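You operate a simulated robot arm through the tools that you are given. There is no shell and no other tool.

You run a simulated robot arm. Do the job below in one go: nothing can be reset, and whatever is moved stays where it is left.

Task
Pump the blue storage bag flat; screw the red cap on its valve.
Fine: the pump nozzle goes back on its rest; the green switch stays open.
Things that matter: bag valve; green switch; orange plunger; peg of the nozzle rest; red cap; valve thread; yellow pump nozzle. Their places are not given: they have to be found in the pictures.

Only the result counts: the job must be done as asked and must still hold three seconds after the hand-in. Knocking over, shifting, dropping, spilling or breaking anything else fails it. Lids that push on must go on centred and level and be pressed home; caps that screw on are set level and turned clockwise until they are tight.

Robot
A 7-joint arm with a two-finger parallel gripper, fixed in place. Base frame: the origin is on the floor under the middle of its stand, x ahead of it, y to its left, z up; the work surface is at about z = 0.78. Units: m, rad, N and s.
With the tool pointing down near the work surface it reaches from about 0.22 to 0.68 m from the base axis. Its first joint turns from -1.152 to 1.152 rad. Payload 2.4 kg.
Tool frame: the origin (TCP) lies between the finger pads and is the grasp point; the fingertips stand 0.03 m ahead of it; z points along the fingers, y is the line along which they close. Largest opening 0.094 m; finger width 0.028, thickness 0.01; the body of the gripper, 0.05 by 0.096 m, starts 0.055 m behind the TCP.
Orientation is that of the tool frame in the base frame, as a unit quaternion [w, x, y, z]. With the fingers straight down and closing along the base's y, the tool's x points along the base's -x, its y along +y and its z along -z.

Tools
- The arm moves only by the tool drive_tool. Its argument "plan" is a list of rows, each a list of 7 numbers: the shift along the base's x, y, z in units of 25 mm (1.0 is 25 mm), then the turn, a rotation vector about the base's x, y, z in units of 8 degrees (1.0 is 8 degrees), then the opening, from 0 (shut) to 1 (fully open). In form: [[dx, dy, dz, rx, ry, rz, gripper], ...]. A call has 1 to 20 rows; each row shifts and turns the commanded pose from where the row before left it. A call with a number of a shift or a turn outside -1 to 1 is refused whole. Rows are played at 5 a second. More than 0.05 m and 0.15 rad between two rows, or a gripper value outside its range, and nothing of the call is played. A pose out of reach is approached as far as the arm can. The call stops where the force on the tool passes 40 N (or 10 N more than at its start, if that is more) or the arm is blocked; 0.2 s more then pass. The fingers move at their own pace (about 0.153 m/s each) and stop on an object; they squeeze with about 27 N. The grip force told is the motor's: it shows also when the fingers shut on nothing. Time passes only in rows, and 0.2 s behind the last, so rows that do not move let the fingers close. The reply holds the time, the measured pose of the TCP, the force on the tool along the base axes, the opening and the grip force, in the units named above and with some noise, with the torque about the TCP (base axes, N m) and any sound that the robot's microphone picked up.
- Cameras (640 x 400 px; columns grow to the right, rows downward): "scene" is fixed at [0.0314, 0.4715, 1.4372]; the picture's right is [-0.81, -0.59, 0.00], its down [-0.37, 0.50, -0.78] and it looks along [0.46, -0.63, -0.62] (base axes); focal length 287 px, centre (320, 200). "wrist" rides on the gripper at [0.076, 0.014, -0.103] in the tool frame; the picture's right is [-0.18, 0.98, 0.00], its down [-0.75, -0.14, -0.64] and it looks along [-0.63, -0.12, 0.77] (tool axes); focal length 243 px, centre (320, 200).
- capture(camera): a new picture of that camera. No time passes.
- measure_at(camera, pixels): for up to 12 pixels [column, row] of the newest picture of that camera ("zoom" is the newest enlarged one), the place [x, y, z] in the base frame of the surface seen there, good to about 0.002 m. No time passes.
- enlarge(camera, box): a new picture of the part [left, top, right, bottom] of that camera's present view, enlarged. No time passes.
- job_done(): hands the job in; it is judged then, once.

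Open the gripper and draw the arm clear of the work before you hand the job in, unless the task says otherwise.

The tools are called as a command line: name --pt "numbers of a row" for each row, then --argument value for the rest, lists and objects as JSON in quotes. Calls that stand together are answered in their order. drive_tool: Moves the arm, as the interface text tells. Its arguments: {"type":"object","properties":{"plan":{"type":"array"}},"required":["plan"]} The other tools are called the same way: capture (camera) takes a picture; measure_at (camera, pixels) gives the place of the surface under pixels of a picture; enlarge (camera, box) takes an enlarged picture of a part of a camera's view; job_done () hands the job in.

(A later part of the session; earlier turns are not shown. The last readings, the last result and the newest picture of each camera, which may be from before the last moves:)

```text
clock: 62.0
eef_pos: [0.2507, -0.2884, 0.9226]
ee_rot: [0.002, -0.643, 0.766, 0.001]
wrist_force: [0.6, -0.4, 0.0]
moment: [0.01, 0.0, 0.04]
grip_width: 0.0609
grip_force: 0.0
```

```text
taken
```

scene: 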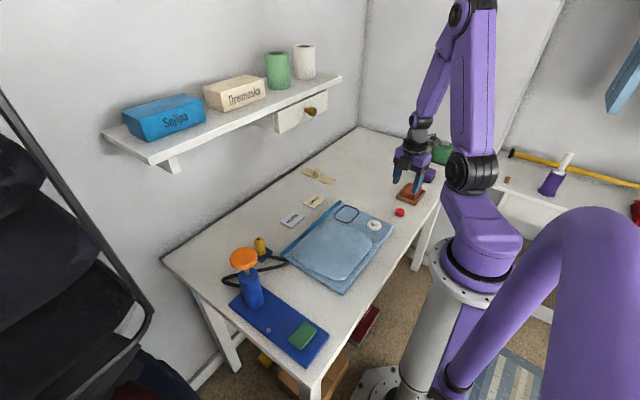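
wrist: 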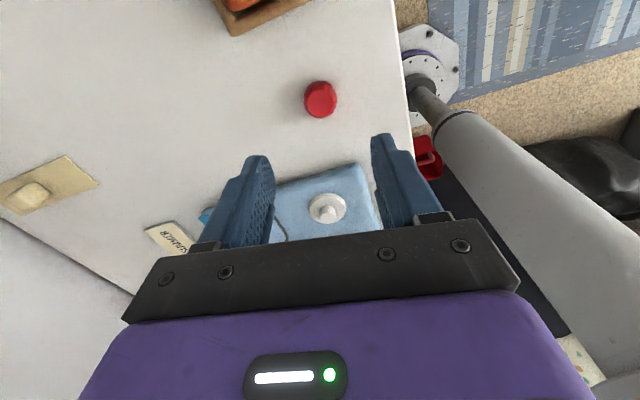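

The 80° turn was reached exactly. I'll try another 80° counterclockwise to widen the later clockwise travel.

drive_tool --pt "0 0 0 0 0 1 0.65" --pt "0 0 0 0 0 1 0.65" --pt "0 0 0 0 0 1 0.65" --pt "0 0 0 0 0 1 0.65" --pt "0 0 0 0 0 1 0.65" --pt "0 0 0 0 0 1 0.65" --pt "0 0 0 0 0 1 0.65" --pt "0 0 0 0 0 1 0.65" --pt "0 0 0 0 0 1 0.65" --pt "0 0 0 0 0 1 0.65" --pt "0 0 0 0 0 0 0.65"

capture --camera "scene"

capture --camera "wrist"

```text
clock: 64.3
eef_pos: [0.2816, -0.1946, 0.8937]
ee_rot: [0.007, 0.984, -0.179, -0.002]
wrist_force: [0.6, -0.2, -0.6]
moment: [0.05, 0.01, -0.01]
grip_width: 0.0612
grip_force: 0.1
out of reach, approached as far as the arm can: row 7, 8, 9, 10
```

```text
taken
```

scene: 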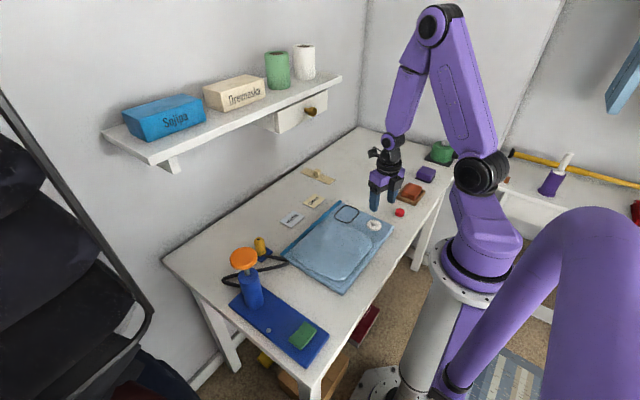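

```text
taken
```

wrist: 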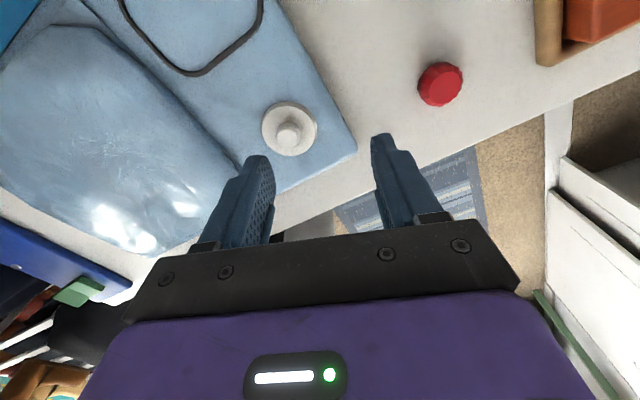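

Past about +128° the pose goes out of reach and the hand drifted to (0.28, -0.195), still clear of everything. I'll turn back to +120°, which is within reach.

drive_tool --pt "0 0 0 0 0 -1 0.65" --pt "0 0 0 0 0 -1 0.65" --pt "0 0 0 0 0 -1 0.65" --pt "0 0 0 0 0 -1 0.65" --pt "0 0 0 0 0 -1 0.65" --pt "0 0 0 0 0 0 0.65" --pt "0 0 0 0 0 0 0.65"

capture --camera "wrist"

capture --camera "scene"

```text
clock: 66.0
eef_pos: [0.2809, -0.1943, 0.8947]
ee_rot: [-0.001, 0.865, -0.501, -0.001]
wrist_force: [-0.2, -1.2, 0.6]
moment: [-0.01, 0.05, 0.01]
grip_width: 0.061
grip_force: 0.0
```

```text
taken
```

wrist: 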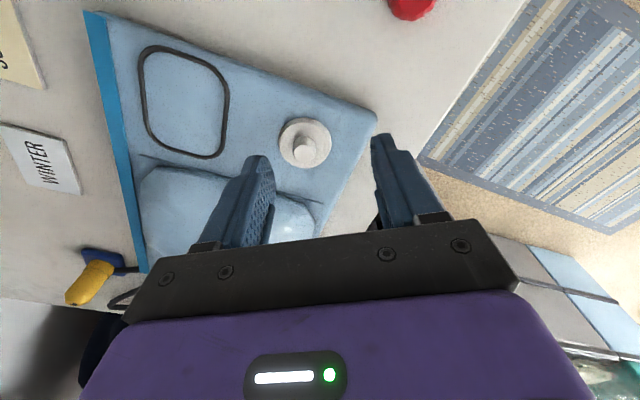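

```text
taken
```

scene: 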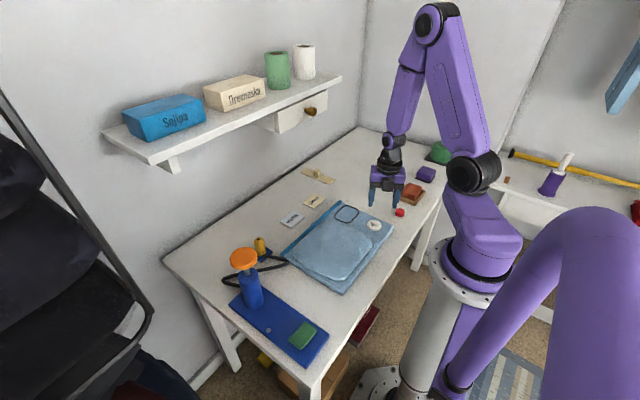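

The hand is at (0.281, -0.194, 0.895) with yaw +120°. I'll move back above the cap at (0.249, -0.290).

drive_tool --pt "-0.32 -0.95 0.2 0 0 0 0.65" --pt "-0.32 -0.95 0 0 0 0 0.65" --pt "-0.32 -0.95 0 0 0 0 0.65" --pt "-0.32 -0.95 0 0 0 0 0.65" --pt "0 0 0 0 0 0 0.65"

capture --camera "wrist"

enlarge --camera "wrist" --box '[280, 60, 360, 140]'

```text
clock: 67.2
eef_pos: [0.2488, -0.2898, 0.9011]
ee_rot: [-0.001, 0.866, -0.5, -0.002]
wrist_force: [-0.4, 0.6, -0.3]
moment: [0.01, 0.01, 0.02]
grip_width: 0.0614
grip_force: 0.0
```

```text
taken
```

wrist: 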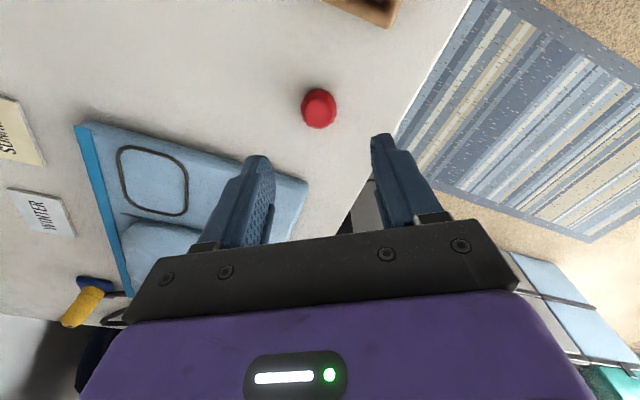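

```text
5.00 times, centred on (320, 100) of wrist
```

zoom: 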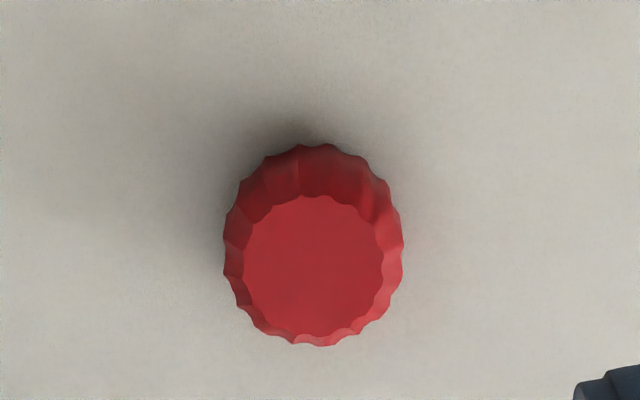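

The cap's centre is about (0.2505, -0.2905), some 2 mm from the tool axis. I'll correct, go down to z 0.813 (fingertips about 4 mm above the table) and close on the cap.

drive_tool --pt "0.07 -0.02 -0.5 0 0 0 0.65" --pt "0 0 -1 0 0 0 0.65" --pt "0 0 -1 0 0 0 0.65" --pt "0 0 -0.7 0 0 0 0.65" --pt "0 0 -0.3 0 0 0 0.65" --pt "0 0 0 0 0 0 0.65"

capture --camera "wrist"

enlarge --camera "wrist" --box '[220, 100, 420, 240]'

```text
clock: 68.5
eef_pos: [0.2511, -0.289, 0.8121]
ee_rot: [-0.001, 0.866, -0.5, -0.001]
wrist_force: [1.0, 0.4, 0.9]
moment: [-0.01, -0.01, -0.02]
grip_width: 0.0611
grip_force: 0.1
```

```text
taken
```

wrist: 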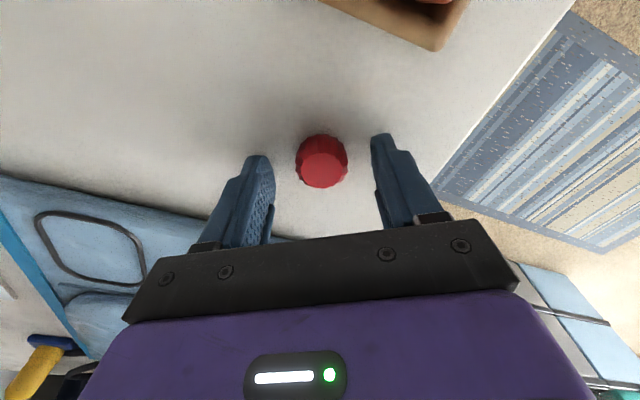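

```text
2.86 times, centred on (320, 170) of wrist
```

zoom: 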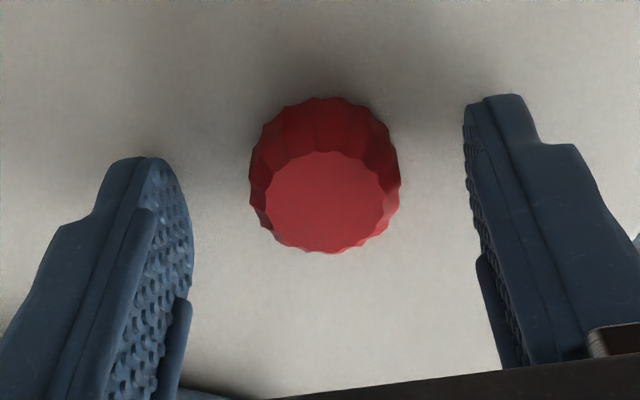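

The cap sits about 2.6 mm off along the pad direction (base -y). I'll shift -2.5 mm in y and close the fingers.

drive_tool --pt "0.01 -0.1 0 0 0 0 0.65" --pt "0 0 0 0 0 0 0.65" --pt "0 0 0 0 0 0 0.3" --pt "0 0 0 0 0 0 0.1" --pt "0 0 0 0 0 0 0.1"

capture --camera "wrist"

enlarge --camera "wrist" --box '[220, 100, 420, 240]'

```text
clock: 69.8
eef_pos: [0.2509, -0.2921, 0.8133]
ee_rot: [-0.001, 0.866, -0.5, -0.002]
wrist_force: [-0.5, -0.1, 0.5]
moment: [-0.01, 0.01, 0.02]
grip_width: 0.0308
grip_force: 27.6
```

```text
taken
```

wrist: 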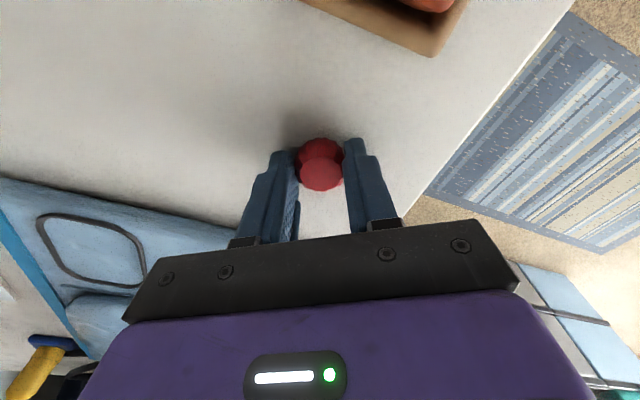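

```text
2.86 times, centred on (320, 170) of wrist
```

zoom: 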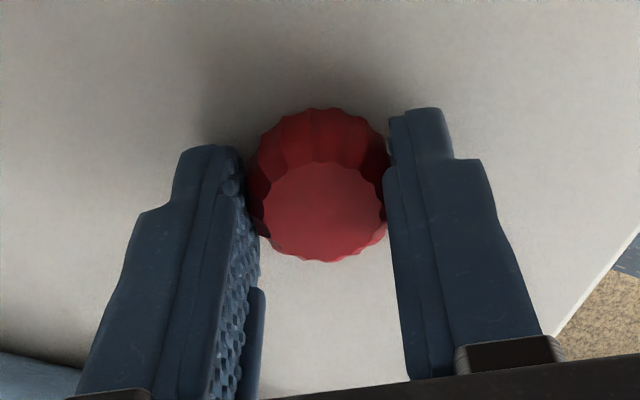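

The cap is gripped at 0.0308 and centred between the pads. I'll lift it and carry it above the valve near (0.2865, -0.168).

drive_tool --pt "0 0 0.5 0 0 0 0.1" --pt "0 0 1 0 0 0 0.1" --pt "0 0 1 0 0 0 0.1" --pt "0.28 0.99 0.1 0 0 0 0.1" --pt "0.28 0.99 0 0 0 0 0.1" --pt "0.28 0.99 0 0 0 0 0.1" --pt "0.28 0.99 0 0 0 0 0.1" --pt "0.3 0.99 0 0 0 0 0.1" --pt "0 0 0 0 0 1 0.1" --pt "0 0 0 0 0 1 0.1" --pt "0 0 0 0 0 0 0.1"

capture --camera "wrist"

enlarge --camera "wrist" --box '[250, 80, 390, 200]'

capture --camera "scene"

enlarge --camera "scene" --box '[345, 180, 405, 240]'

```text
clock: 72.2
eef_pos: [0.2866, -0.1695, 0.8785]
ee_rot: [0.0, 0.927, -0.374, -0.002]
wrist_force: [-0.2, 1.2, -1.1]
moment: [0.02, -0.03, 0.01]
grip_width: 0.0306
grip_force: 27.0
```

```text
taken
```

wrist: 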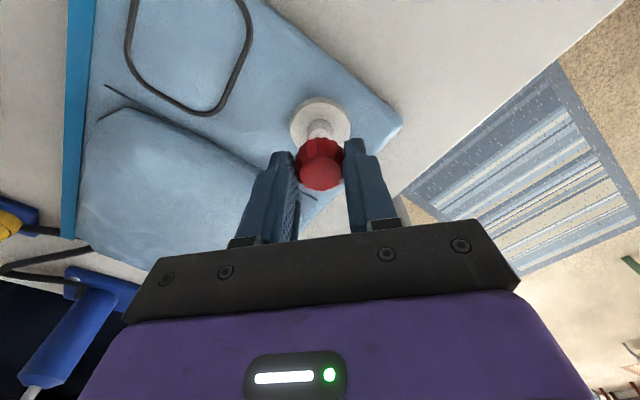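

```text
3.33 times, centred on (320, 140) of wrist
```

zoom: 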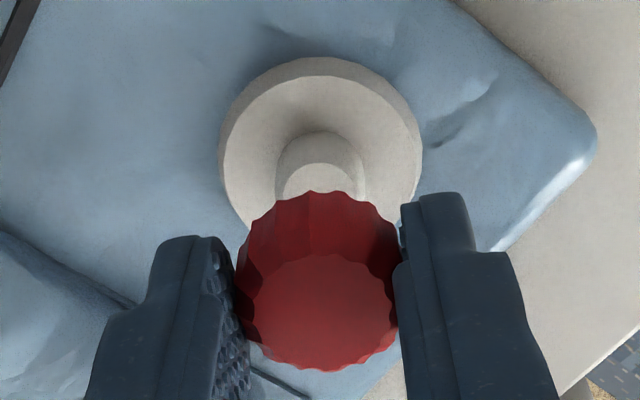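

```text
taken
```

scene: 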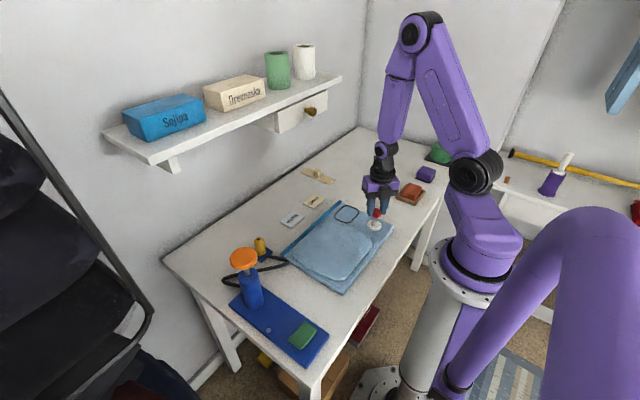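

```text
6.67 times, centred on (375, 210) of scene
```

zoom: 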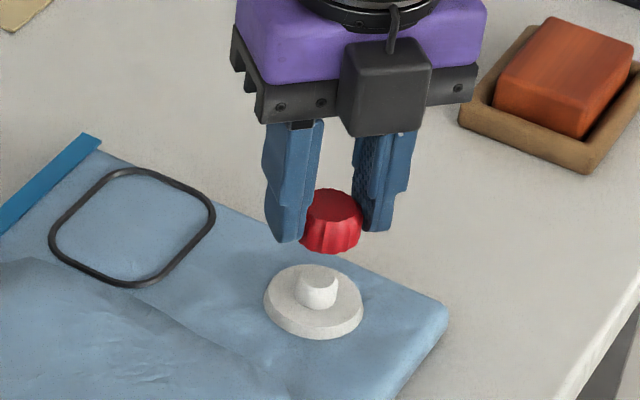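

The wrist view shows cap (column ~319.3) and valve (~320) aligned, while the scene view hints at about 3 mm offset. I'll lower the cap to just above the stem and check again from both cameras.

drive_tool --pt "0 0 -0.4 0 0 0 0.1" --pt "0 0 -0.4 0 0 0 0.1" --pt "0 0 0 0 0 0 0.1"

capture --camera "wrist"

enlarge --camera "wrist" --box '[270, 90, 370, 200]'

enlarge --camera "scene" --box '[360, 200, 395, 235]'

measure_at --camera "zoom" --pixels '[[320, 110], [320, 240], [250, 260], [380, 260]]'

```text
clock: 73.0
eef_pos: [0.2886, -0.1691, 0.8577]
ee_rot: [0.001, 0.927, -0.374, -0.001]
wrist_force: [0.8, -0.3, -0.1]
moment: [0.03, 0.02, -0.01]
grip_width: 0.0305
grip_force: 27.4
```

```text
taken
```

wrist: 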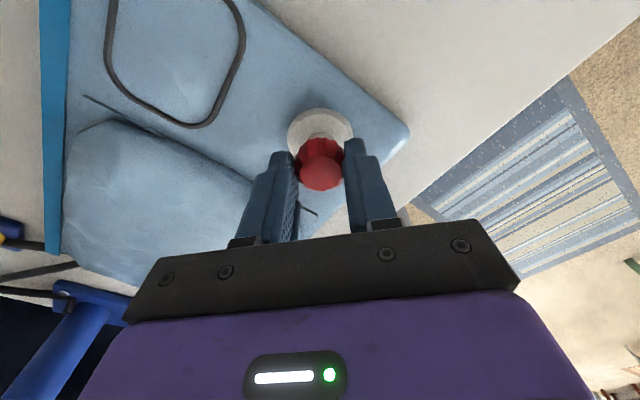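

```text
3.64 times, centred on (320, 145) of wrist
```

zoom: 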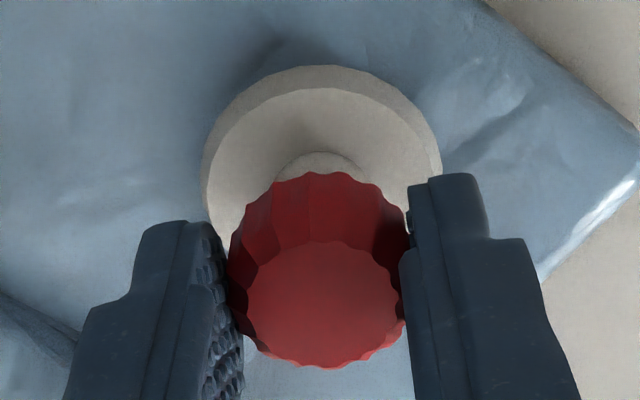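

```text
11.43 times, centred on (378, 218) of scene
```

zoom: 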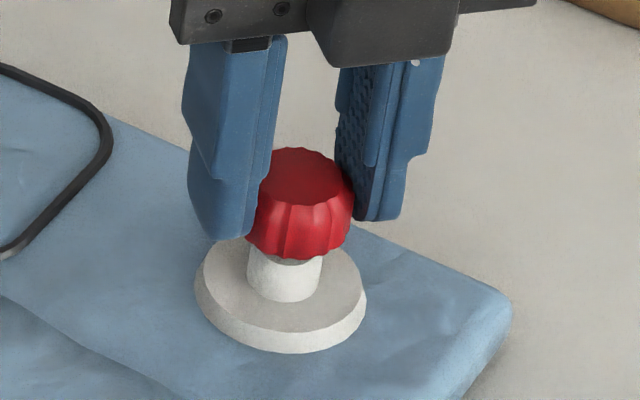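

```text
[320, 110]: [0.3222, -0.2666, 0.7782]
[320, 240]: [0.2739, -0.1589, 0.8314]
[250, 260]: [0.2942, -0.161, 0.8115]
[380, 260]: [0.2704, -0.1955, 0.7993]
```

Both views now agree the cap is centred over the stem to about 1 mm. I'll lower gently until light contact.

drive_tool --pt "0 0 -0.15 0 0 0 0.1" --pt "0 0 -0.1 0 0 0 0.1" --pt "0 0 0 0 0 0 0.1"

```text
clock: 73.8
eef_pos: [0.2873, -0.1698, 0.8513]
ee_rot: [-0.001, 0.928, -0.374, -0.002]
wrist_force: [0.4, -0.8, -0.4]
moment: [0.03, 0.02, -0.06]
grip_width: 0.0306
grip_force: 26.8
```

There is no contact yet at z 0.851. I'll go on down in small steps.

drive_tool --pt "0 0 -0.08 0 0 0 0.1" --pt "0 0 -0.08 0 0 0 0.1" --pt "0 0 0 0 0 0 0.1"

```text
clock: 74.5
eef_pos: [0.2876, -0.168, 0.8476]
ee_rot: [-0.001, 0.927, -0.375, -0.002]
wrist_force: [-0.1, -0.1, -0.1]
moment: [-0.03, 0.01, -0.01]
grip_width: 0.0305
grip_force: 27.3
```

drive_tool --pt "0 0 -0.08 0 0 0 0.1" --pt "0 0 -0.06 0 0 0 0.1" --pt "0 0 0 0 0 0 0.1"

enlarge --camera "scene" --box '[360, 200, 395, 235]'

```text
clock: 75.3
eef_pos: [0.2879, -0.1688, 0.8451]
ee_rot: [-0.001, 0.927, -0.375, -0.001]
wrist_force: [-0.3, -0.9, 20.2]
moment: [0.04, 0.02, -0.01]
grip_width: 0.0306
grip_force: 27.3
```

```text
11.43 times, centred on (378, 218) of scene
```

zoom: 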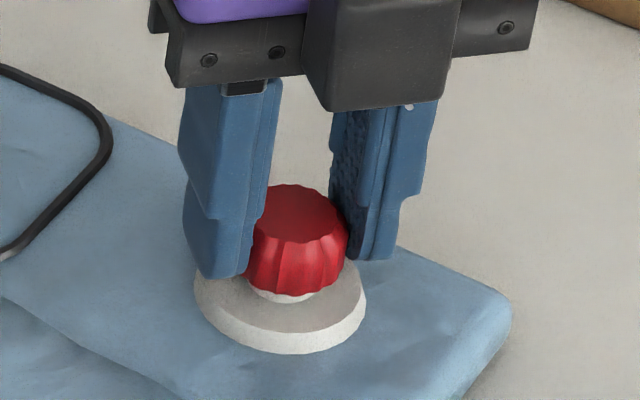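

The cap touches the thread at z 0.845 with 20 N and sits level on the stem. I'll start turning clockwise (negative about z), 40° first, and watch force and torque.

drive_tool --pt "0 0 0.04 0 0 0 0.1" --pt "0 0 0 0 0 -1 0.1" --pt "0 0 0 0 0 -1 0.1" --pt "0 0 0 0 0 -1 0.1" --pt "0 0 0 0 0 -1 0.1" --pt "0 0 0 0 0 -1 0.1" --pt "0 0 0 0 0 0 0.1"

enlarge --camera "scene" --box '[360, 200, 395, 235]'

```text
clock: 77.0
eef_pos: [0.2865, -0.1682, 0.8454]
ee_rot: [-0.001, 0.742, -0.67, -0.001]
wrist_force: [-0.7, -0.2, -2.2]
moment: [-0.01, 0.0, 0.0]
grip_width: 0.0305
grip_force: 26.7
```

```text
11.43 times, centred on (378, 218) of scene
```

zoom: 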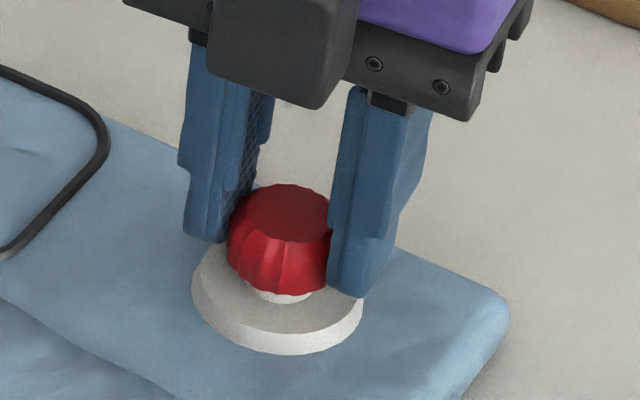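

The vertical force changed from +20 N to -2 N, so the thread has taken hold. I'll keep turning clockwise with a slight downward feed.

drive_tool --pt "0 0 -0.02 0 0 -1 0.1" --pt "0 0 -0.01 0 0 -1 0.1" --pt "0 0 -0.01 0 0 -1 0.1" --pt "0 0 -0.01 0 0 -1 0.1" --pt "0 0 -0.01 0 0 -1 0.1" --pt "0 0 0 0 0 0 0.1"

```text
clock: 78.3
eef_pos: [0.2863, -0.1678, 0.8447]
ee_rot: [0.002, -0.468, 0.884, 0.0]
wrist_force: [-3.8, -4.1, 7.4]
moment: [-0.07, 0.11, 0.02]
grip_width: 0.0299
grip_force: 26.7
```

Yaw is now about +56° with +7 N down-force and a small z torque. I'll check the picture to see that the cap turns with the fingers.

enlarge --camera "scene" --box '[360, 200, 395, 235]'

capture --camera "wrist"

enlarge --camera "wrist" --box '[270, 90, 370, 200]'

```text
11.43 times, centred on (378, 218) of scene
```

zoom: 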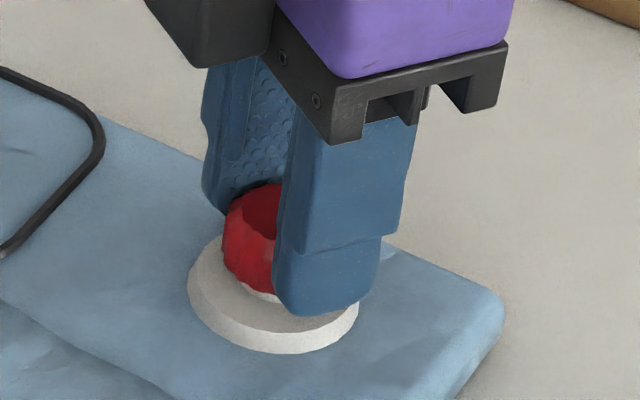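

```text
taken
```

wrist: 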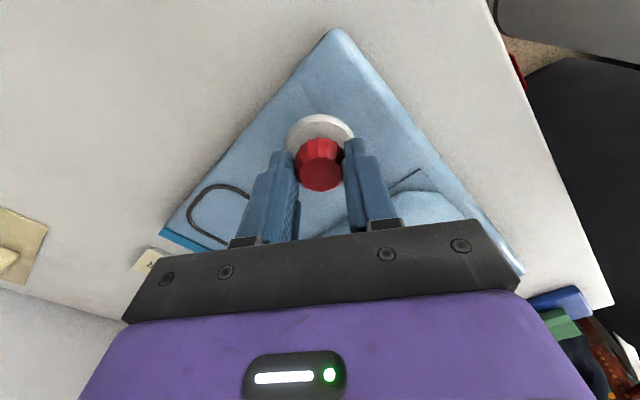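

```text
3.64 times, centred on (320, 145) of wrist
```

zoom: 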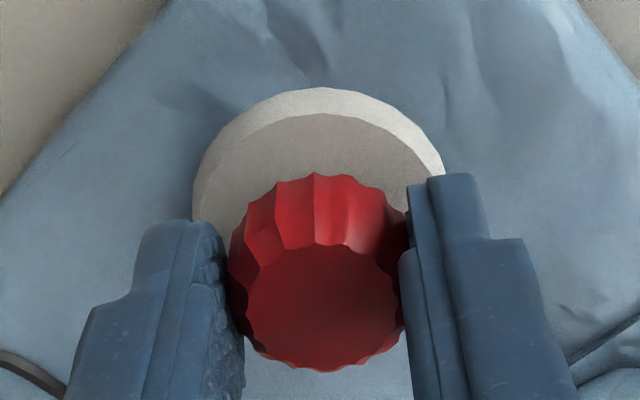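

The cap is level and still centred over the flange. I'll keep turning clockwise another 80°.

drive_tool --pt "0 0 0 0 0 -1 0.1" --pt "0 0 0 0 0 -1 0.1" --pt "0 0 0 0 0 -1 0.1" --pt "0 0 -0.01 0 0 -1 0.1" --pt "0 0 -0.01 0 0 -1 0.1" --pt "0 0 -0.01 0 0 -1 0.1" --pt "0 0 -0.01 0 0 -1 0.1" --pt "0 0 -0.01 0 0 -1 0.1" --pt "0 0 0 0 0 0 0.1"

```text
clock: 80.3
eef_pos: [0.2875, -0.1683, 0.8442]
ee_rot: [0.003, 0.071, 0.997, -0.001]
wrist_force: [4.9, 6.0, 11.7]
moment: [0.14, -0.16, 0.01]
grip_width: 0.0298
grip_force: 26.7
```

We're at yaw -8° after 144° of turning, with z 0.8442 and no tightening torque yet. I'll continue turning without extra feed.

drive_tool --pt "0 0 0 0 0 -1 0.1" --pt "0 0 0 0 0 -1 0.1" --pt "0 0 0 0 0 -1 0.1" --pt "0 0 0 0 0 -1 0.1" --pt "0 0 0 0 0 -1 0.1" --pt "0 0 0 0 0 -1 0.1" --pt "0 0 0 0 0 -1 0.1" --pt "0 0 0 0 0 -1 0.1" --pt "0 0 0 0 0 0 0.1"

enlarge --camera "scene" --box '[360, 200, 395, 235]'

capture --camera "wrist"

enlarge --camera "wrist" --box '[270, 90, 370, 200]'

```text
clock: 82.3
eef_pos: [0.2851, -0.168, 0.8436]
ee_rot: [0.0, 0.589, 0.808, -0.001]
wrist_force: [-2.0, 3.9, 5.2]
moment: [0.06, 0.03, 0.03]
grip_width: 0.0299
grip_force: 26.6
```

```text
11.43 times, centred on (378, 218) of scene
```

zoom: 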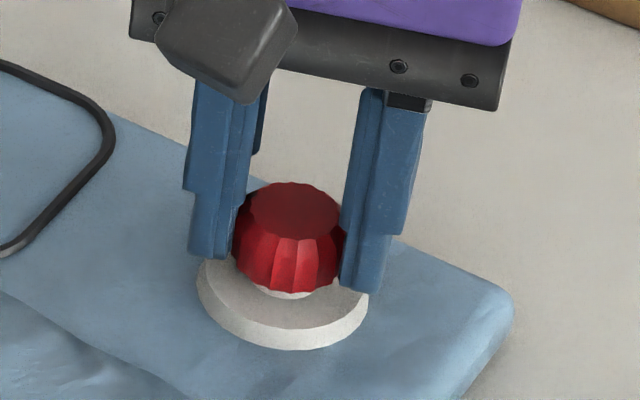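

```text
taken
```

wrist: 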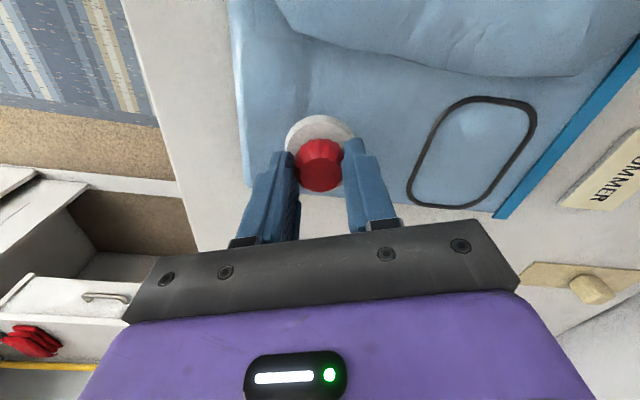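

```text
3.64 times, centred on (320, 145) of wrist
```

zoom: 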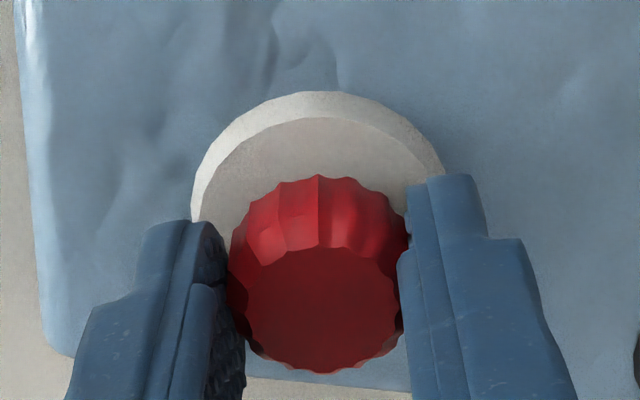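

We're at yaw -72°, and the cap's ridges stay fixed relative to the pads, so it turns with the hand. I'll continue clockwise another 80° with a slight feed.

drive_tool --pt "0 0 0 0 0 -1 0.1" --pt "0 0 0 0 0 -1 0.1" --pt "0 0 0 0 0 -1 0.1" --pt "0 0 -0.01 0 0 -1 0.1" --pt "0 0 0 0 0 -1 0.1" --pt "0 0 -0.01 0 0 -1 0.1" --pt "0 0 0 0 0 -1 0.1" --pt "0 0 -0.01 0 0 -1 0.1" --pt "0 0 0 0 0 0 0.1"

```text
clock: 84.3
eef_pos: [0.2871, -0.1685, 0.8421]
ee_rot: [0.001, 0.928, 0.372, -0.002]
wrist_force: [3.1, -3.9, 7.3]
moment: [-0.15, -0.1, 0.02]
grip_width: 0.0297
grip_force: 27.2
```

Yaw is -136°, z 0.8421, still no tightening torque. I'll turn another 48°, staying within the likely joint range.

drive_tool --pt "0 0 0 0 0 -1 0.1" --pt "0 0 0 0 0 -1 0.1" --pt "0 0 -0.01 0 0 -1 0.1" --pt "0 0 0 0 0 -1 0.1" --pt "0 0 -0.01 0 0 -1 0.1" --pt "0 0 0 0 0 -1 0.1" --pt "0 0 0 0 0 0 0.1"

enlarge --camera "scene" --box '[360, 200, 395, 235]'

```text
clock: 86.0
eef_pos: [0.2862, -0.1703, 0.8423]
ee_rot: [-0.001, 0.999, -0.037, -0.002]
wrist_force: [-2.3, -8.9, 15.8]
moment: [-0.21, 0.11, 0.0]
grip_width: 0.0297
grip_force: 27.0
```

```text
11.43 times, centred on (378, 218) of scene
```

zoom: 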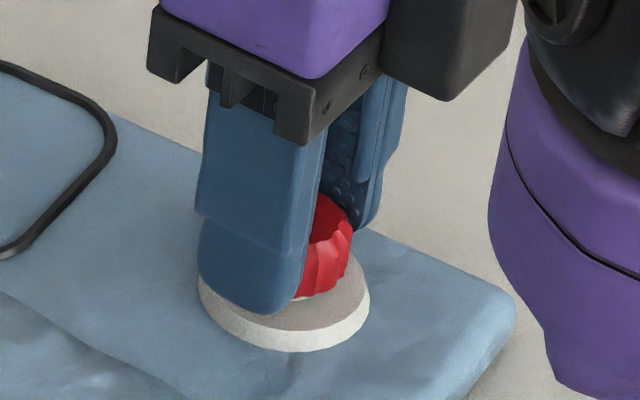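

About 320° have been turned with no tightening torque yet, and the joint is near its end. I'll open the fingers, rise clear of the cap and rotate back for a second grip.

drive_tool --pt "0 0 0 0 0 0 0.55" --pt "0 0 0 0 0 0 0.55" --pt "0 0 0.5 0 0 0 0.55" --pt "0 0 1 0 0 0 0.55" --pt "0 0 0.5 0 0 0 0.55" --pt "0 0 0 0 0 1 0.55" --pt "0 0 0 0 0 1 0.55" --pt "0 0 0 0 0 1 0.55" --pt "0 0 0 0 0 1 0.55" --pt "0 0 0 0 0 1 0.55" --pt "0 0 0 0 0 1 0.55" --pt "0 0 0 0 0 1 0.55" --pt "0 0 0 0 0 1 0.55" --pt "0 0 0 0 0 1 0.55" --pt "0 0 0 0 0 1 0.55" --pt "0 0 0 0 0 1 0.55" --pt "0 0 0 0 0 1 0.55" --pt "0 0 0 0 0 1 0.55" --pt "0 0 0 0 0 1 0.55" --pt "0 0 0 0 0 1 0.55"

capture --camera "scene"

enlarge --camera "scene" --box '[350, 190, 405, 240]'

measure_at --camera "scene" --pixels '[[340, 245], [355, 235], [320, 260], [300, 250], [377, 222], [375, 226], [372, 228]]'

capture --camera "wrist"

```text
clock: 90.2
eef_pos: [0.2872, -0.169, 0.8926]
ee_rot: [0.002, 0.53, 0.848, 0.0]
wrist_force: [-0.8, 0.3, -0.5]
moment: [0.03, 0.02, 0.0]
grip_width: 0.0517
grip_force: 0.0
```

```text
taken
```

scene: 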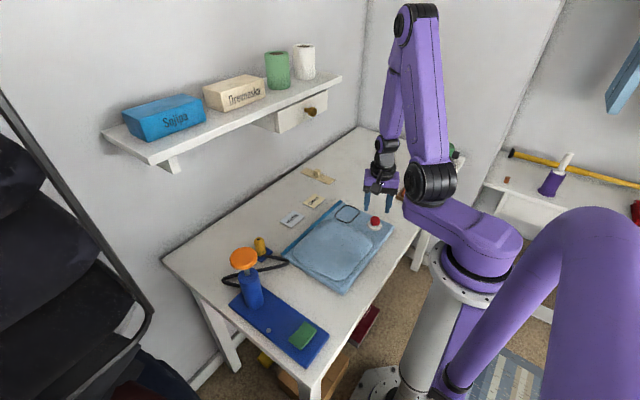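

```text
8.00 times, centred on (378, 215) of scene
```

zoom: 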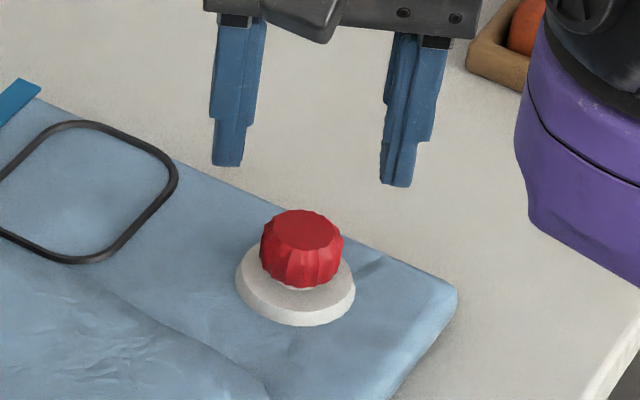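

```text
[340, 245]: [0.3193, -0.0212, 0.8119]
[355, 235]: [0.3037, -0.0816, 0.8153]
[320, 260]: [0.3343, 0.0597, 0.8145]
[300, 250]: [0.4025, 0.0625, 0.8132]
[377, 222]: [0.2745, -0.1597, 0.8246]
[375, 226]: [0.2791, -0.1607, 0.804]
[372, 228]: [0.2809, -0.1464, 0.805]
```

```text
taken
```

wrist: 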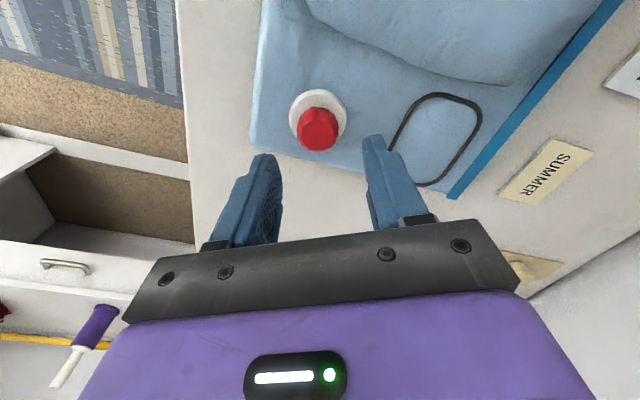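

The cap stands level on the thread with a small gap to the flange, and the bag is still flat. I'll rotate on counterclockwise to about +96°.

drive_tool --pt "0 0 0 0 0 1 0.55" --pt "0 0 0 0 0 1 0.55" --pt "0 0 0 0 0 1 0.55" --pt "0 0 0 0 0 1 0.55" --pt "0 0 0 0 0 1 0.55" --pt "0 0 0 0 0 1 0.55" --pt "0 0 0 0 0 1 0.55" --pt "0 0 0 0 0 1 0.55" --pt "0 0 0 0 0 1 0.55" --pt "0 0 0 0 0 1 0.55" --pt "0 0 0 0 0 1 0.55" --pt "0 0 0 0 0 1 0.55" --pt "0 0 0 0 0 1 0.55" --pt "0 0 0 0 0 1 0.55" --pt "0 0 0 0 0 1 0.55" --pt "0 0 0 0 0 1 0.55" --pt "0 0 0 0 0 1 0.55" --pt "0 0 0 0 0 1 0.55" --pt "0 0 0 0 0 1 0.55" --pt "0 0 0 0 0 1 0.55"

capture --camera "wrist"

enlarge --camera "wrist" --box '[270, 70, 370, 170]'

enlarge --camera "scene" --box '[360, 200, 395, 235]'

measure_at --camera "zoom" --pixels '[[290, 170], [290, 195], [250, 185], [330, 185], [290, 230], [210, 290], [290, 320], [350, 300]]'

```text
clock: 94.3
eef_pos: [0.2868, -0.1683, 0.8912]
ee_rot: [0.0, 0.743, -0.669, -0.001]
wrist_force: [-0.6, 1.4, 1.6]
moment: [0.06, 0.0, 0.0]
grip_width: 0.0516
grip_force: 0.1
```

```text
taken
```

wrist: 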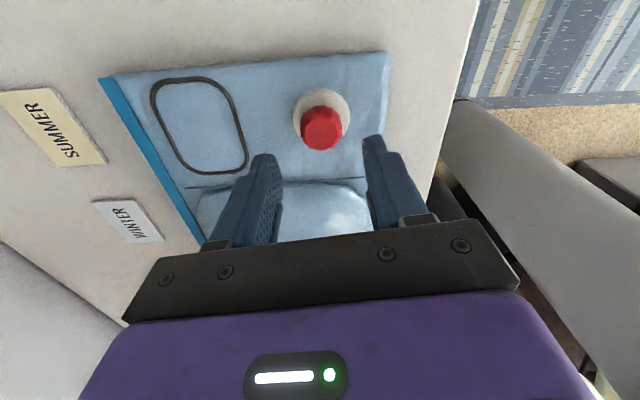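

```text
4.00 times, centred on (320, 120) of wrist
```

zoom: 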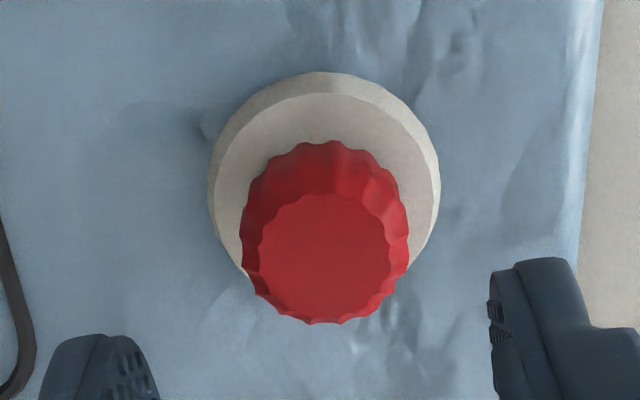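

```text
11.43 times, centred on (378, 218) of scene
```

zoom: 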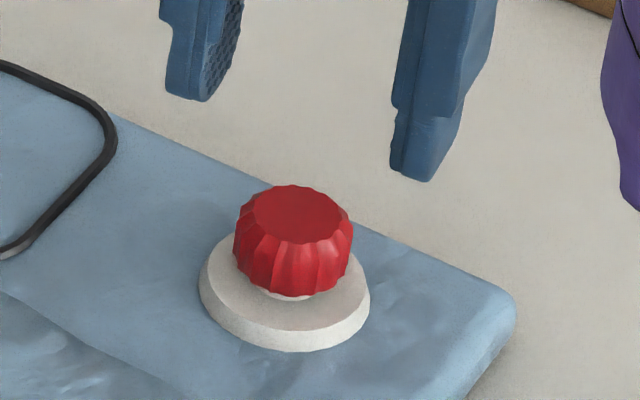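

```text
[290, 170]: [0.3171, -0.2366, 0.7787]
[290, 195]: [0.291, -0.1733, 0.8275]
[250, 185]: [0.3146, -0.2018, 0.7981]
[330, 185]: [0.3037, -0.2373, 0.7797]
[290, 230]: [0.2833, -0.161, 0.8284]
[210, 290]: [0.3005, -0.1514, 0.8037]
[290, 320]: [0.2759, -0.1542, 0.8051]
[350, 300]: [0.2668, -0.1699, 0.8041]
```

The cap is level with its top at z 0.828, so its bottom is about 2–3 mm above the flange. I'll recentre slightly, turn to +136°, go down and grip again.

drive_tool --pt "-0.03 -0.06 0 0 0 1 0.55" --pt "0 0 0 0 0 1 0.55" --pt "0 0 0 0 0 1 0.55" --pt "0 0 0 0 0 1 0.55" --pt "0 0 0 0 0 1 0.55" --pt "0 0 -0.8 0 0 0 0.55" --pt "0 0 -0.7 0 0 0 0.55" --pt "0 0 -0.38 0 0 0 0.55" --pt "0 0 0 0 0 0 0.55"

capture --camera "wrist"

enlarge --camera "wrist" --box '[250, 90, 390, 210]'

```text
clock: 96.3
eef_pos: [0.2855, -0.1713, 0.8447]
ee_rot: [-0.001, 0.927, -0.374, -0.002]
wrist_force: [0.9, 0.1, 0.4]
moment: [-0.02, 0.01, 0.0]
grip_width: 0.0516
grip_force: 0.1
```

```text
taken
```

wrist: 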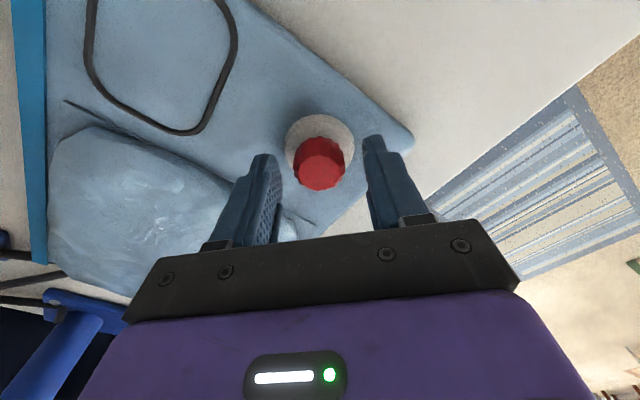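

```text
3.33 times, centred on (320, 150) of wrist
```

zoom: 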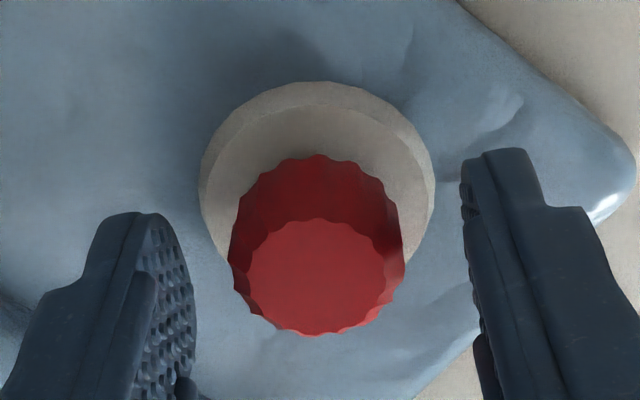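

The cap's top centre lies about 1.8 mm off along the pads. I'll shift to centre it and close the fingers.

drive_tool --pt "-0.05 0.05 0 0 0 0 0.55" --pt "0 0 0 0 0 0 0.3" --pt "0 0 0 0 0 0 0.1" --pt "0 0 0 0 0 0 0.1" --pt "0 0 0 0 0 0 0.1"

```text
clock: 97.5
eef_pos: [0.2846, -0.1692, 0.8456]
ee_rot: [0.0, 0.927, -0.375, -0.001]
wrist_force: [2.1, 2.4, 0.8]
moment: [0.08, -0.07, 0.01]
grip_width: 0.0286
grip_force: 27.1
```

Gripped with little side force. I'll turn clockwise 80° and watch the torque.

drive_tool --pt "0 0 -0.01 0 0 -1 0.1" --pt "0 0 0 0 0 -1 0.1" --pt "0 0 -0.005 0 0 -1 0.1" --pt "0 0 0 0 0 -1 0.1" --pt "0 0 -0.005 0 0 -1 0.1" --pt "0 0 0 0 0 -1 0.1" --pt "0 0 -0.005 0 0 -1 0.1" --pt "0 0 0 0 0 -1 0.1" --pt "0 0 -0.005 0 0 -1 0.1" --pt "0 0 0 0 0 -1 0.1" --pt "0 0 0 0 0 0 0.1"

```text
clock: 100.0
eef_pos: [0.2836, -0.1693, 0.8444]
ee_rot: [0.003, -0.469, 0.883, 0.0]
wrist_force: [2.0, 2.5, 2.2]
moment: [0.07, -0.08, 0.02]
grip_width: 0.0288
grip_force: 26.7
```

Still turning freely (yaw +56°, z torque 0.02). I'll turn another 80°.

drive_tool --pt "0 0 -0.005 0 0 -1 0.1" --pt "0 0 0 0 0 -1 0.1" --pt "0 0 -0.005 0 0 -1 0.1" --pt "0 0 0 0 0 -1 0.1" --pt "0 0 -0.005 0 0 -1 0.1" --pt "0 0 0 0 0 -1 0.1" --pt "0 0 -0.005 0 0 -1 0.1" --pt "0 0 0 0 0 -1 0.1" --pt "0 0 -0.005 0 0 -1 0.1" --pt "0 0 0 0 0 -1 0.1" --pt "0 0 0 0 0 0 0.1"

enlarge --camera "scene" --box '[360, 200, 395, 235]'

```text
clock: 102.3
eef_pos: [0.2846, -0.1696, 0.8434]
ee_rot: [0.001, 0.21, 0.978, 0.0]
wrist_force: [-0.4, -1.6, 1.7]
moment: [-0.05, 0.01, 0.01]
grip_width: 0.0287
grip_force: 26.7
```

```text
11.43 times, centred on (378, 218) of scene
```

zoom: 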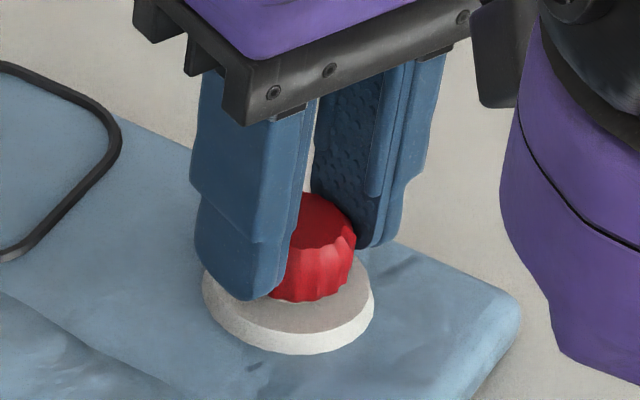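

The cap has come down and nearly meets the flange, at yaw -24°. I'll continue another 80° and watch for tightening.

drive_tool --pt "0 0 -0.005 0 0 -1 0.1" --pt "0 0 0 0 0 -1 0.1" --pt "0 0 -0.005 0 0 -1 0.1" --pt "0 0 0 0 0 -1 0.1" --pt "0 0 -0.005 0 0 -1 0.1" --pt "0 0 0 0 0 -1 0.1" --pt "0 0 -0.005 0 0 -1 0.1" --pt "0 0 0 0 0 -1 0.1" --pt "0 0 -0.005 0 0 -1 0.1" --pt "0 0 0 0 0 -1 0.1" --pt "0 0 0 0 0 0 0.1"

enlarge --camera "scene" --box '[360, 200, 395, 235]'

```text
clock: 104.8
eef_pos: [0.285, -0.1681, 0.8431]
ee_rot: [0.0, 0.789, 0.615, -0.001]
wrist_force: [-2.4, 0.8, 2.9]
moment: [0.04, 0.11, 0.03]
grip_width: 0.0287
grip_force: 26.8
```

```text
11.43 times, centred on (378, 218) of scene
```

zoom: 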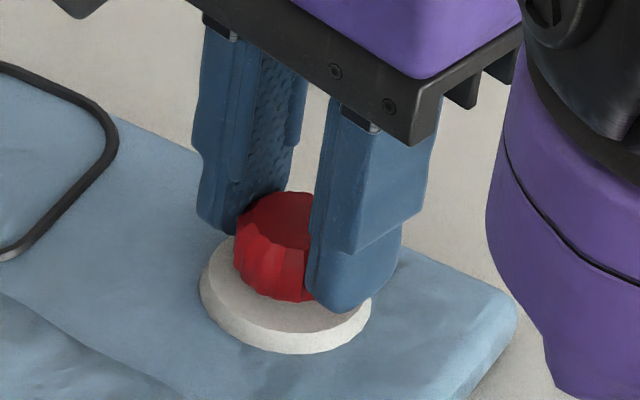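

Yaw is -104° and the cap almost touches the flange. I'll go another 56° and look for torque rise.

drive_tool --pt "0 0 -0.005 0 0 -1 0.1" --pt "0 0 0 0 0 -1 0.1" --pt "0 0 -0.005 0 0 -1 0.1" --pt "0 0 0 0 0 -1 0.1" --pt "0 0 -0.005 0 0 -1 0.1" --pt "0 0 0 0 0 -1 0.1" --pt "0 0 -0.005 0 0 -1 0.1" --pt "0 0 0 0 0 0 0.1"

```text
clock: 106.5
eef_pos: [0.2845, -0.1696, 0.8435]
ee_rot: [-0.001, 0.985, 0.172, -0.002]
wrist_force: [-2.8, 2.8, 5.9]
moment: [0.1, 0.1, 0.01]
grip_width: 0.0287
grip_force: 27.1
```

Yaw is -160° and still no torque. I'll turn 32° more, then look.

drive_tool --pt "0 0 0 0 0 -1 0.1" --pt "0 0 0 0 0 -1 0.1" --pt "0 0 0 0 0 -1 0.1" --pt "0 0 0 0 0 -1 0.1" --pt "0 0 0 0 0 0 0.1"

enlarge --camera "scene" --box '[360, 200, 395, 235]'

capture --camera "wrist"

enlarge --camera "wrist" --box '[270, 90, 370, 200]'

```text
clock: 107.8
eef_pos: [0.2849, -0.1697, 0.8437]
ee_rot: [-0.001, 0.994, -0.106, -0.002]
wrist_force: [1.0, 0.2, -4.9]
moment: [-0.02, -0.01, 0.03]
grip_width: 0.0289
grip_force: 27.2
```

```text
11.43 times, centred on (378, 218) of scene
```

zoom: 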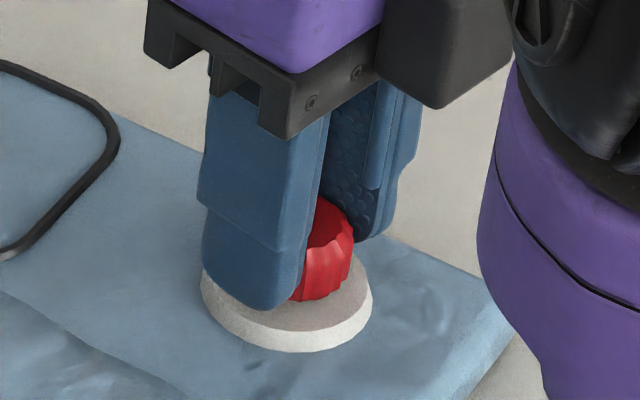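

```text
taken
```

wrist: 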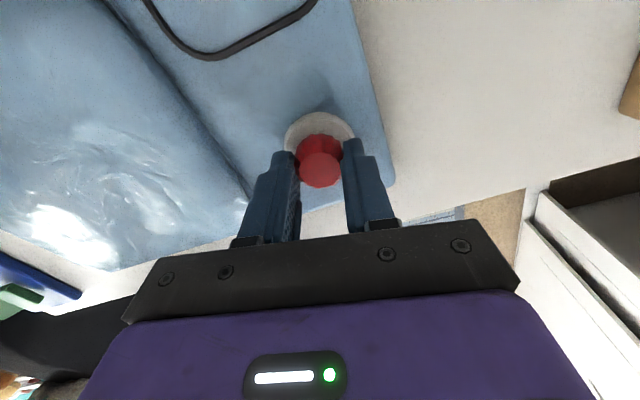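

```text
3.64 times, centred on (320, 145) of wrist
```

zoom: 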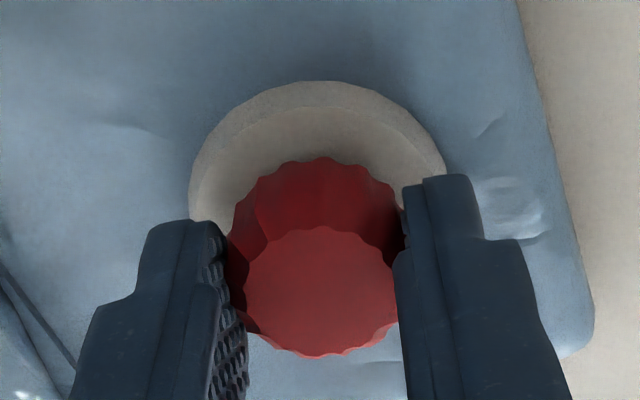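

The thread now pulls down (-5 N), after 648° in all. I'll open, rise and rotate back for a third grip, then check the gap.

drive_tool --pt "0 0 0 0 0 0 0.55" --pt "0 0 0 0 0 0 0.55" --pt "0 0 0.5 0 0 0 0.55" --pt "0 0 1 0 0 0 0.55" --pt "0 0 0.5 0 0 0 0.55" --pt "0 0 0 0 0 1 0.55" --pt "0 0 0 0 0 1 0.55" --pt "0 0 0 0 0 1 0.55" --pt "0 0 0 0 0 1 0.55" --pt "0 0 0 0 0 1 0.55" --pt "0 0 0 0 0 1 0.55" --pt "0 0 0 0 0 1 0.55" --pt "0 0 0 0 0 1 0.55" --pt "0 0 0 0 0 1 0.55" --pt "0 0 0 0 0 1 0.55" --pt "0 0 0 0 0 1 0.55" --pt "0 0 0 0 0 1 0.55" --pt "0 0 0 0 0 1 0.55" --pt "0 0 0 0 0 1 0.55" --pt "0 0 0 0 0 1 0.55"

enlarge --camera "scene" --box '[360, 200, 395, 235]'

measure_at --camera "zoom" --pixels '[[290, 205], [290, 230], [270, 220], [320, 220], [290, 320], [350, 300], [225, 300]]'

```text
clock: 112.0
eef_pos: [0.2866, -0.1682, 0.8918]
ee_rot: [-0.004, 0.608, 0.794, -0.003]
wrist_force: [-0.8, 0.2, 0.4]
moment: [0.03, -0.01, 0.05]
grip_width: 0.0516
grip_force: 0.0
out of reach, approached as far as the arm can: row 5, 6
```

```text
11.43 times, centred on (378, 218) of scene
```

zoom: 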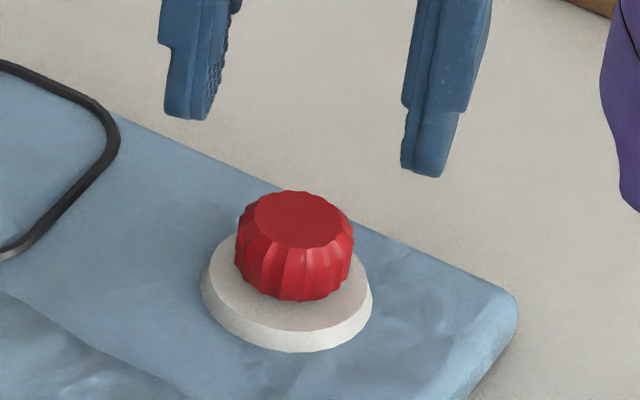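

```text
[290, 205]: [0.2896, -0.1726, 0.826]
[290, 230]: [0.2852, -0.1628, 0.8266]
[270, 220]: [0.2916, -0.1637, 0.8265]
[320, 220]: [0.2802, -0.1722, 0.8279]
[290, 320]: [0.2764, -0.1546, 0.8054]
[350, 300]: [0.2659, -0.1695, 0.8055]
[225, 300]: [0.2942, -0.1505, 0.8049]
```

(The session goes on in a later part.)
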